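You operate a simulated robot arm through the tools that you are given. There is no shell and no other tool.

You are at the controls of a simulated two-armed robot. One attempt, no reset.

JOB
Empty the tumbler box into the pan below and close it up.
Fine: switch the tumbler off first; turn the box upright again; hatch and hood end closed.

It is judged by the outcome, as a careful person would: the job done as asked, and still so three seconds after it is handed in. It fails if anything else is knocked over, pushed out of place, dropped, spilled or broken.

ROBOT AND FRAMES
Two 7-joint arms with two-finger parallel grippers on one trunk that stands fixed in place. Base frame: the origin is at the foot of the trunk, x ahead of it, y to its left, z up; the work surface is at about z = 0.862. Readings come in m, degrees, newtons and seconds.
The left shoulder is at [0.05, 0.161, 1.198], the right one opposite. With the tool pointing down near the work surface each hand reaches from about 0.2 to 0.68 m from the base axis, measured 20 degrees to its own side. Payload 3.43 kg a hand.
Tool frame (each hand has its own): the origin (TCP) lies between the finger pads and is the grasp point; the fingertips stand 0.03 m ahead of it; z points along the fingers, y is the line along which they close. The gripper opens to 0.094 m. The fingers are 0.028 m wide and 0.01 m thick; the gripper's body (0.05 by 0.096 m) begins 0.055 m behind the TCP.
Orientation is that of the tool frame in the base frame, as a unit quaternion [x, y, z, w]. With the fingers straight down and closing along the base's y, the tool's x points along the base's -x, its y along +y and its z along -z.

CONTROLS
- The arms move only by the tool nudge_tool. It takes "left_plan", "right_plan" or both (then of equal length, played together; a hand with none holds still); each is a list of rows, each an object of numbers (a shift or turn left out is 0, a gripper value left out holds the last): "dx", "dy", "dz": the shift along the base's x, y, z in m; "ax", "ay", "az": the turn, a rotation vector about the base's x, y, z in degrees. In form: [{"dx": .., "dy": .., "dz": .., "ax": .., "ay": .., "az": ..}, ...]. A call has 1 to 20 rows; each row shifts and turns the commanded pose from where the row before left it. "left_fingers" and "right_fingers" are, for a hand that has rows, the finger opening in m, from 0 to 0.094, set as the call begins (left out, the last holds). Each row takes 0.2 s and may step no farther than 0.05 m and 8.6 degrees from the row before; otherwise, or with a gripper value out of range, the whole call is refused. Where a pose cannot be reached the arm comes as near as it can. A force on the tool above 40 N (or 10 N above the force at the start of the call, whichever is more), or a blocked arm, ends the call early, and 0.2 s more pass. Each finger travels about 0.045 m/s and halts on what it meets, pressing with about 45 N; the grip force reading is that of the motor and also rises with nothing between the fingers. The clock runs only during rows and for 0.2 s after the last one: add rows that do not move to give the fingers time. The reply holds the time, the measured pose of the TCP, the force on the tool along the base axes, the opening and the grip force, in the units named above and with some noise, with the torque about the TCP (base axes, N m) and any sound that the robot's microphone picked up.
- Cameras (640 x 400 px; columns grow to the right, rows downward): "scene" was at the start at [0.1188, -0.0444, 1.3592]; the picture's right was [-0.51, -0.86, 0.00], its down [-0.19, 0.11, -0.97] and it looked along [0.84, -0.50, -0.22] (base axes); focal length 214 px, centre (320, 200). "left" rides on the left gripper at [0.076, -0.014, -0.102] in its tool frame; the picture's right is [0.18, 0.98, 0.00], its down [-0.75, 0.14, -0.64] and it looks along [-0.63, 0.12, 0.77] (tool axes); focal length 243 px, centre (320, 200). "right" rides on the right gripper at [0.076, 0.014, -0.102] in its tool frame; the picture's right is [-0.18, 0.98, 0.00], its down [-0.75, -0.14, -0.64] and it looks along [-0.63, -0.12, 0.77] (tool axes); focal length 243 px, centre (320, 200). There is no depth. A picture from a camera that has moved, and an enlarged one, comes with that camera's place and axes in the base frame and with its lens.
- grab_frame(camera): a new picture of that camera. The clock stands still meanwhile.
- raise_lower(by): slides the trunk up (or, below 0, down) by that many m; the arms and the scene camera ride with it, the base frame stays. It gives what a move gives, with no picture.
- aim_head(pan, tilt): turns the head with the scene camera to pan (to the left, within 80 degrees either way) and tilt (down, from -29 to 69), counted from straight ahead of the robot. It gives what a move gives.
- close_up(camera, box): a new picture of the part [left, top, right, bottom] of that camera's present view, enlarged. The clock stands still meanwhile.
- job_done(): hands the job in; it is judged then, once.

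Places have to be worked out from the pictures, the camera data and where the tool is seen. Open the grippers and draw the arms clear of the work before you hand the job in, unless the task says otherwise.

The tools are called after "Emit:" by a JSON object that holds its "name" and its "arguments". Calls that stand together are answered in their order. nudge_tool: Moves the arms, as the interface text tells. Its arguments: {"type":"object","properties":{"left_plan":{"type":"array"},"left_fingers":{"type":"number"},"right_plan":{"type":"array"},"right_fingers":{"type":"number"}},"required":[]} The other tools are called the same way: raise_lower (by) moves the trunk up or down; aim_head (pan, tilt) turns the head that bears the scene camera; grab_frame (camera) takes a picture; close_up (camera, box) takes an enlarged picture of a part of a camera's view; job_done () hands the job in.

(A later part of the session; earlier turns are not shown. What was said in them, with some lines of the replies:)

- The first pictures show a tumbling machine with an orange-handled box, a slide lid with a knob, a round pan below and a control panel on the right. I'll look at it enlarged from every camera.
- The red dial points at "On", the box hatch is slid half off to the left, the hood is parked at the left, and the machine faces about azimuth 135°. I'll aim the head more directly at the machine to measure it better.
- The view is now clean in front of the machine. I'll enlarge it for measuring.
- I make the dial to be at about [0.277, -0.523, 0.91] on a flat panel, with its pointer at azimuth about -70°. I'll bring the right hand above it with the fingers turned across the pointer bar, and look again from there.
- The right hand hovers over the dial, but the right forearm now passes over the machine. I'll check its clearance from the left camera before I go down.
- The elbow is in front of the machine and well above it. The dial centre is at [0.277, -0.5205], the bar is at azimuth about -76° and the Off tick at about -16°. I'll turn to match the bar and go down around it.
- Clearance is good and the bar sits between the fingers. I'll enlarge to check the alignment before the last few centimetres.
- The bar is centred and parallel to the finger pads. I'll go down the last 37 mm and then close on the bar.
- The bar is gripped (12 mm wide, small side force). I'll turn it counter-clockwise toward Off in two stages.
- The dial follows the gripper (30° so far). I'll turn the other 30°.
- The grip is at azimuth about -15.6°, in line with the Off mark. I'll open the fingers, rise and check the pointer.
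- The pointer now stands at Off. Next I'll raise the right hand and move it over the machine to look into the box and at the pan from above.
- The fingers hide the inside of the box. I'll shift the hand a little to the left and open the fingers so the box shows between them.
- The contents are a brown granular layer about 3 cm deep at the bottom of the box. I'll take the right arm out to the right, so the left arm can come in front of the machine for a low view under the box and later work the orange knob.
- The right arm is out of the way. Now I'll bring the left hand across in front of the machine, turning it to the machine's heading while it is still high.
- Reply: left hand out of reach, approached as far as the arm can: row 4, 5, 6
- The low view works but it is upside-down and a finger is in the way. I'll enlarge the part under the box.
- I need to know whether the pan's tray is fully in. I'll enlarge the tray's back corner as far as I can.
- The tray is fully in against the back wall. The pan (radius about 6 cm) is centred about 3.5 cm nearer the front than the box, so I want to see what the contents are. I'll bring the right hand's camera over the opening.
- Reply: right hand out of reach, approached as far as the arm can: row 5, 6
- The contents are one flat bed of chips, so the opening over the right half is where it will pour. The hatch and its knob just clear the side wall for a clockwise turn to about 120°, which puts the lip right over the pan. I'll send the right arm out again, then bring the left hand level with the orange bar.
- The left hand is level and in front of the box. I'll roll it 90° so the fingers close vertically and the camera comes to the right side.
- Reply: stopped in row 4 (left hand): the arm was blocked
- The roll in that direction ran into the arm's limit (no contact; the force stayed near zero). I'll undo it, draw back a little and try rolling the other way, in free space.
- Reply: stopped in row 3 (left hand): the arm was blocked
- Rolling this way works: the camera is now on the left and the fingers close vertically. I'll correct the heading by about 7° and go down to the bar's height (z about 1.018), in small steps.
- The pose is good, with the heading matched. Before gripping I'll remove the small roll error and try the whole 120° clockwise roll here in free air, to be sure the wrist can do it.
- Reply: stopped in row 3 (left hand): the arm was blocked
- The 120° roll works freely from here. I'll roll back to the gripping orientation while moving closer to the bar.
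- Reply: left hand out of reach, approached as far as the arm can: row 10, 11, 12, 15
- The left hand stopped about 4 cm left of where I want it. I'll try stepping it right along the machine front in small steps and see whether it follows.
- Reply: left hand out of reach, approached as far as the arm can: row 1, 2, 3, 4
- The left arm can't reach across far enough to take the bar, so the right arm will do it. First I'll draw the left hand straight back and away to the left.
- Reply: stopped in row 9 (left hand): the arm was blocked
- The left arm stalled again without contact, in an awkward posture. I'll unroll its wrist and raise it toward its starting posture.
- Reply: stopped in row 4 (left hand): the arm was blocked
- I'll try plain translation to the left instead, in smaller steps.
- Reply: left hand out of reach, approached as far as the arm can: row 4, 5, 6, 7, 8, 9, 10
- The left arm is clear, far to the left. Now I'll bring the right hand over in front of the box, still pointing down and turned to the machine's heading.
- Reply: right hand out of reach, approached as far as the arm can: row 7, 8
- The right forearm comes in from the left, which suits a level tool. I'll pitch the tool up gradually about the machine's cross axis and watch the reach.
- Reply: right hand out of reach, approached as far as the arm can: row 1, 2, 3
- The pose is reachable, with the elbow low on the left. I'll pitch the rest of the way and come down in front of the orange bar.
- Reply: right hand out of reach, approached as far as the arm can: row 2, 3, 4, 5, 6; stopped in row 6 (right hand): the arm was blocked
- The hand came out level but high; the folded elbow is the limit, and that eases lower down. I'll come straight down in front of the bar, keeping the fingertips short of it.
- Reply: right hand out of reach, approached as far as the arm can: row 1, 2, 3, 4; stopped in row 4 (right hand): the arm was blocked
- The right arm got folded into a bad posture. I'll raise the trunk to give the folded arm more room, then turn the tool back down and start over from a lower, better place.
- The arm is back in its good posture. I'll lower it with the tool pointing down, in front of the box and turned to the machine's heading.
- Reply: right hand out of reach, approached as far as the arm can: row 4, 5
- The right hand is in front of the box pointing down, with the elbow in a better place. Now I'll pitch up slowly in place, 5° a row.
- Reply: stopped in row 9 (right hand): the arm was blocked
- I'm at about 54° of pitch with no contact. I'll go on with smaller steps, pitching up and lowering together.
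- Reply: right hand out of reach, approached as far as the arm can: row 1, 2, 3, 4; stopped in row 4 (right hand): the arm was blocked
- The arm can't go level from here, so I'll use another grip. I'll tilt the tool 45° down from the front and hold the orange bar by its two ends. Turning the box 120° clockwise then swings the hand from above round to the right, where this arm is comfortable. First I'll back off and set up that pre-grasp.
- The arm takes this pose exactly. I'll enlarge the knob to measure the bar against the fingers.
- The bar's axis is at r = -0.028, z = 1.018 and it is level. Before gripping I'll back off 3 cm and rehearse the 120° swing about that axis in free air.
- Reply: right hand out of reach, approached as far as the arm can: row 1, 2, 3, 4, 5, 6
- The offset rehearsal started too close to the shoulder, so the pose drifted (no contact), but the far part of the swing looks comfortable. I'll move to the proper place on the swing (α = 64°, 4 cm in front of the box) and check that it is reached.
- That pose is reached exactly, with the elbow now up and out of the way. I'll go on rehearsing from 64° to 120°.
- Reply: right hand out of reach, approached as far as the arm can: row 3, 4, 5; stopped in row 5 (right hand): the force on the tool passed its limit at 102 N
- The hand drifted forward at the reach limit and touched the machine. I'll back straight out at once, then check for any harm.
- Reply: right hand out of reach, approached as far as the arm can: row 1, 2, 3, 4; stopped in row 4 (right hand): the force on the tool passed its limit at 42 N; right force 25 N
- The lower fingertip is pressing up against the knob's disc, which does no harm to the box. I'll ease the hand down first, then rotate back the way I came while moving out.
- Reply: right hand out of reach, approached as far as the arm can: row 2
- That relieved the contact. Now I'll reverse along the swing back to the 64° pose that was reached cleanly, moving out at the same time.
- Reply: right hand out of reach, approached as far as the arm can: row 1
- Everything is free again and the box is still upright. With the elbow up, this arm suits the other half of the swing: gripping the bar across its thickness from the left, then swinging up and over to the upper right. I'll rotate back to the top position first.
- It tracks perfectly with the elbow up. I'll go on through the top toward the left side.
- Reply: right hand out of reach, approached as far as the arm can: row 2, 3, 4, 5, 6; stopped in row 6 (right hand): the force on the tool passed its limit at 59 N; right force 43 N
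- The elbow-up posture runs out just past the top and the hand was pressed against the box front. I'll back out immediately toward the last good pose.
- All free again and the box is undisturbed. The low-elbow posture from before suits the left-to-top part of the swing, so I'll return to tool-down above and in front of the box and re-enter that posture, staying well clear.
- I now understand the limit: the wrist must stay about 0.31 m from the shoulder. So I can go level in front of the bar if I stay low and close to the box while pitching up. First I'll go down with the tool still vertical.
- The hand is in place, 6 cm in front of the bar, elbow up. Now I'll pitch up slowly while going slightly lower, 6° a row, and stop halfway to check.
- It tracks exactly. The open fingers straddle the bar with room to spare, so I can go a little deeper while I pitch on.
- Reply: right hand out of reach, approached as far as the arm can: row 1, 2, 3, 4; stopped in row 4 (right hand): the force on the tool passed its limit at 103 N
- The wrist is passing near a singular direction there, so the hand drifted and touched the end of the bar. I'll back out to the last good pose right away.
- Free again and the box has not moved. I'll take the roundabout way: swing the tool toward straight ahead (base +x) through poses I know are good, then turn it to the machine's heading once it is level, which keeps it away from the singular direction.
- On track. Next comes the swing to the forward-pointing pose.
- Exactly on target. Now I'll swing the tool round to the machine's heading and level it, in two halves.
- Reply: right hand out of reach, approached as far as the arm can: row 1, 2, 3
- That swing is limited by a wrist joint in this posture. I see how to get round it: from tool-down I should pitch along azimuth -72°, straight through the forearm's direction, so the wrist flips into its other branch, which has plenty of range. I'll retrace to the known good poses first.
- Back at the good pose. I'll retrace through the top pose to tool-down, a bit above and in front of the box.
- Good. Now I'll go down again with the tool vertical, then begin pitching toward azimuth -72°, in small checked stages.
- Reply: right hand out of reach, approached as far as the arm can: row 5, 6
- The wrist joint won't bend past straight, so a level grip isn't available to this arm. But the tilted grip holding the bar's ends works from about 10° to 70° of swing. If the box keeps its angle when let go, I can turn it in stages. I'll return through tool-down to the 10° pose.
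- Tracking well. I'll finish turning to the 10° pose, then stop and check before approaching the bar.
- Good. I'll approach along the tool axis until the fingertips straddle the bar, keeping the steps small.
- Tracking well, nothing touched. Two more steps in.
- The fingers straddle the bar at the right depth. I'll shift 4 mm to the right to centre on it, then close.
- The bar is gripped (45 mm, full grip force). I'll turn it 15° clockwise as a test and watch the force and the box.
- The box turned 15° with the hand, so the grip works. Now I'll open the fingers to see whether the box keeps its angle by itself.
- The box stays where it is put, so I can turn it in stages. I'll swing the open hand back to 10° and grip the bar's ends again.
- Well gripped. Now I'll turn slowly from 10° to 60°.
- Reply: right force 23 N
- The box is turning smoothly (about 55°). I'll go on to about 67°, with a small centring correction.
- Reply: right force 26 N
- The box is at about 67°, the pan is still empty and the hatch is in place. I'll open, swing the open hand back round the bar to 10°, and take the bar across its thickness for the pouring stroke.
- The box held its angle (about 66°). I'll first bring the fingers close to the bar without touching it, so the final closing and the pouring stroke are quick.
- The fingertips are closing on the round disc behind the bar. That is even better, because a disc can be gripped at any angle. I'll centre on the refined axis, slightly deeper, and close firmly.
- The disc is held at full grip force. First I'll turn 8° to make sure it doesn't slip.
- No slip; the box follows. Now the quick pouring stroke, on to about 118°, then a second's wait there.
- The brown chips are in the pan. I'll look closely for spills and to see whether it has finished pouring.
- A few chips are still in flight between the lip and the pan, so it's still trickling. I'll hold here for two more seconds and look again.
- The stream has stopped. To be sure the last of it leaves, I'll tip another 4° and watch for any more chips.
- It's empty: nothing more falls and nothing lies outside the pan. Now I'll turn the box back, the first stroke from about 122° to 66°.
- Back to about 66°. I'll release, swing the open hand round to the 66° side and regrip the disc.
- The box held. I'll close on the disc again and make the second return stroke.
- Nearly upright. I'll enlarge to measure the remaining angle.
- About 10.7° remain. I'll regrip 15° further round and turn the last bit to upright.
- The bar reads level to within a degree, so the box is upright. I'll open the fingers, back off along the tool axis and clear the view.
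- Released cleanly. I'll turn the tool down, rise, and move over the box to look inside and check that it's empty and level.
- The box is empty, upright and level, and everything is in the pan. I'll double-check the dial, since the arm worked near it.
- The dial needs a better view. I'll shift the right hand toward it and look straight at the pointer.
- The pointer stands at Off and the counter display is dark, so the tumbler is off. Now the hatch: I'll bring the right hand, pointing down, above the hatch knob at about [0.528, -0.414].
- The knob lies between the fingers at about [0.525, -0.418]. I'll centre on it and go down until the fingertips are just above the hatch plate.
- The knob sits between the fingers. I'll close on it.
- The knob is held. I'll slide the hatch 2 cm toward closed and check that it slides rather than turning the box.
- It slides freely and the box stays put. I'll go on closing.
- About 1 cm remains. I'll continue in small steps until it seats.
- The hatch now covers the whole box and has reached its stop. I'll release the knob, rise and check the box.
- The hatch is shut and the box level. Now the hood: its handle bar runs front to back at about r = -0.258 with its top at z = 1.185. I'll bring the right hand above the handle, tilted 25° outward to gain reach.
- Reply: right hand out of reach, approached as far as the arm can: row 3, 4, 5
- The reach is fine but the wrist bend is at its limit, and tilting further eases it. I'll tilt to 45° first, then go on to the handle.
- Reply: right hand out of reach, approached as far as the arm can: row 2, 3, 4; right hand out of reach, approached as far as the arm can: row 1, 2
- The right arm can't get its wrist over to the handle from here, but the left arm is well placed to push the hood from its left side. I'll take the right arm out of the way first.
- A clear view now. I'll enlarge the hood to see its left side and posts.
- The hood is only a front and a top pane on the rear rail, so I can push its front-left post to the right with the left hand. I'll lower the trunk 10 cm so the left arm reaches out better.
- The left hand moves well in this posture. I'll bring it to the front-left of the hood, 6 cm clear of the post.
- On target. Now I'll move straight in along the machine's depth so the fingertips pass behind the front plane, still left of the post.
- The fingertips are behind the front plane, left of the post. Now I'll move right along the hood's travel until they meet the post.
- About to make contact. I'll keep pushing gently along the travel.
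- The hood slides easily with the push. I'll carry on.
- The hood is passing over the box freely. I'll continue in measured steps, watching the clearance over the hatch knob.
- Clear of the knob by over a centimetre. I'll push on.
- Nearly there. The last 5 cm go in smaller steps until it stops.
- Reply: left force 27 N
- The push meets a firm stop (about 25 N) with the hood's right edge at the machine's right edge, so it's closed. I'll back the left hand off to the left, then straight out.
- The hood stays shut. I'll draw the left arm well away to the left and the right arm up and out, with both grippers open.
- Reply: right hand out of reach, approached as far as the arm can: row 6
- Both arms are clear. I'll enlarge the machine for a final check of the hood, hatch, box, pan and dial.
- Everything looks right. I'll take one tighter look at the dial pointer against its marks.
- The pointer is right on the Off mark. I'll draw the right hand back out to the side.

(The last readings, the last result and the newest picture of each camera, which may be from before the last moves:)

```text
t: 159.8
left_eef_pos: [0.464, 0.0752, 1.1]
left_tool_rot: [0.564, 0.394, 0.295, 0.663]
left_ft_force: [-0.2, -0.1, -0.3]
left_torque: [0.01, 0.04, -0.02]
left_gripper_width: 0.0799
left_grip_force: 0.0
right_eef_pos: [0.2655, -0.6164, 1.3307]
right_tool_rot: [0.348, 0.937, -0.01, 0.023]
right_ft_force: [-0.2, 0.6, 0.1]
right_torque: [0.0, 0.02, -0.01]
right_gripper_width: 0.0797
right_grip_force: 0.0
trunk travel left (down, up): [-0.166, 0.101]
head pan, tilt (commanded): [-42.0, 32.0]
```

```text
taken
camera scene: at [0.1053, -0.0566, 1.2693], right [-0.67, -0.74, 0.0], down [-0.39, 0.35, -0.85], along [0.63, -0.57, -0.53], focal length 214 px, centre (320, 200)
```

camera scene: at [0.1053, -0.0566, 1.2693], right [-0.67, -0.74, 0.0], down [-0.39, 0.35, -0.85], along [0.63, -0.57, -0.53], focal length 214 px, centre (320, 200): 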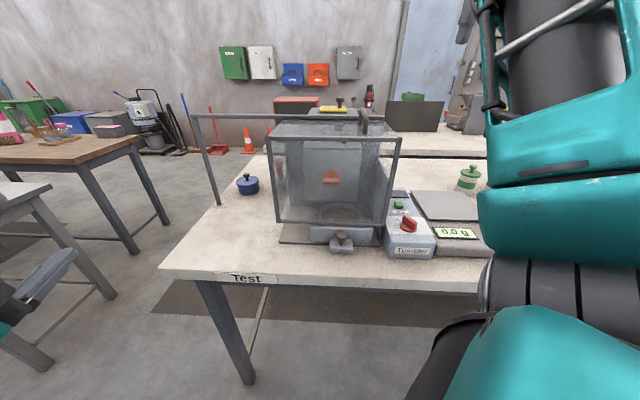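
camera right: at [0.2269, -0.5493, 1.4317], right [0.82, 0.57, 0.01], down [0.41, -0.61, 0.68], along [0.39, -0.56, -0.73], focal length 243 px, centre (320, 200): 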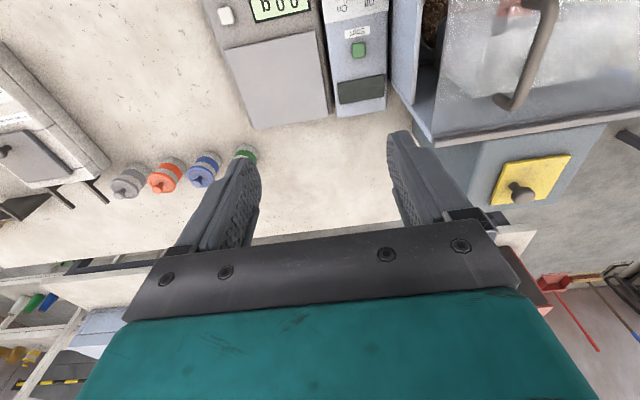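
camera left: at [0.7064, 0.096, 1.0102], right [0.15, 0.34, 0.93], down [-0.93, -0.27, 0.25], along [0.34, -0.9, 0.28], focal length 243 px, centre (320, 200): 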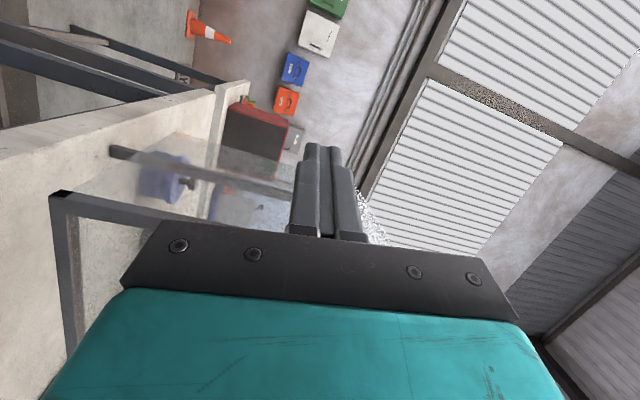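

The tumbler is off and the contents are in the pan. The box is upright, the hatch and hood are closed, and both arms are clear with grippers open. I'm handing the job in.

Emit:
{"name": "job_done", "arguments": {}}

```text
The job is handed in.
```

The tumbler box is emptied into the pan, the machine is closed up, and I've handed the job in; I haven't seen the verdict.

- **Switch:** I turned the dial to Off before anything else. At the end the pointer was still on the Off mark and the counter display was dark.
- **Emptying:** I turned the box by its orange knob until it poured, and waited until nothing more fell. The box looked empty inside, and I saw nothing outside the pan.
- **Box upright:** it is back level, to within about a degree.
- **Hatch and hood:** the hatch is slid shut against its stop. The hood is slid fully across and met a firm stop at the right edge.

While finding a workable reach, the right hand bumped the orange knob and the box front several times, with force spikes up to about 100 N. After each bump I checked the pictures and saw no change in the box, knob, pan or tray. The other items on the bench looked undisturbed in the final picture.

Both arms are drawn clear with the grippers open. The trunk is about 6 cm lower than where it started.
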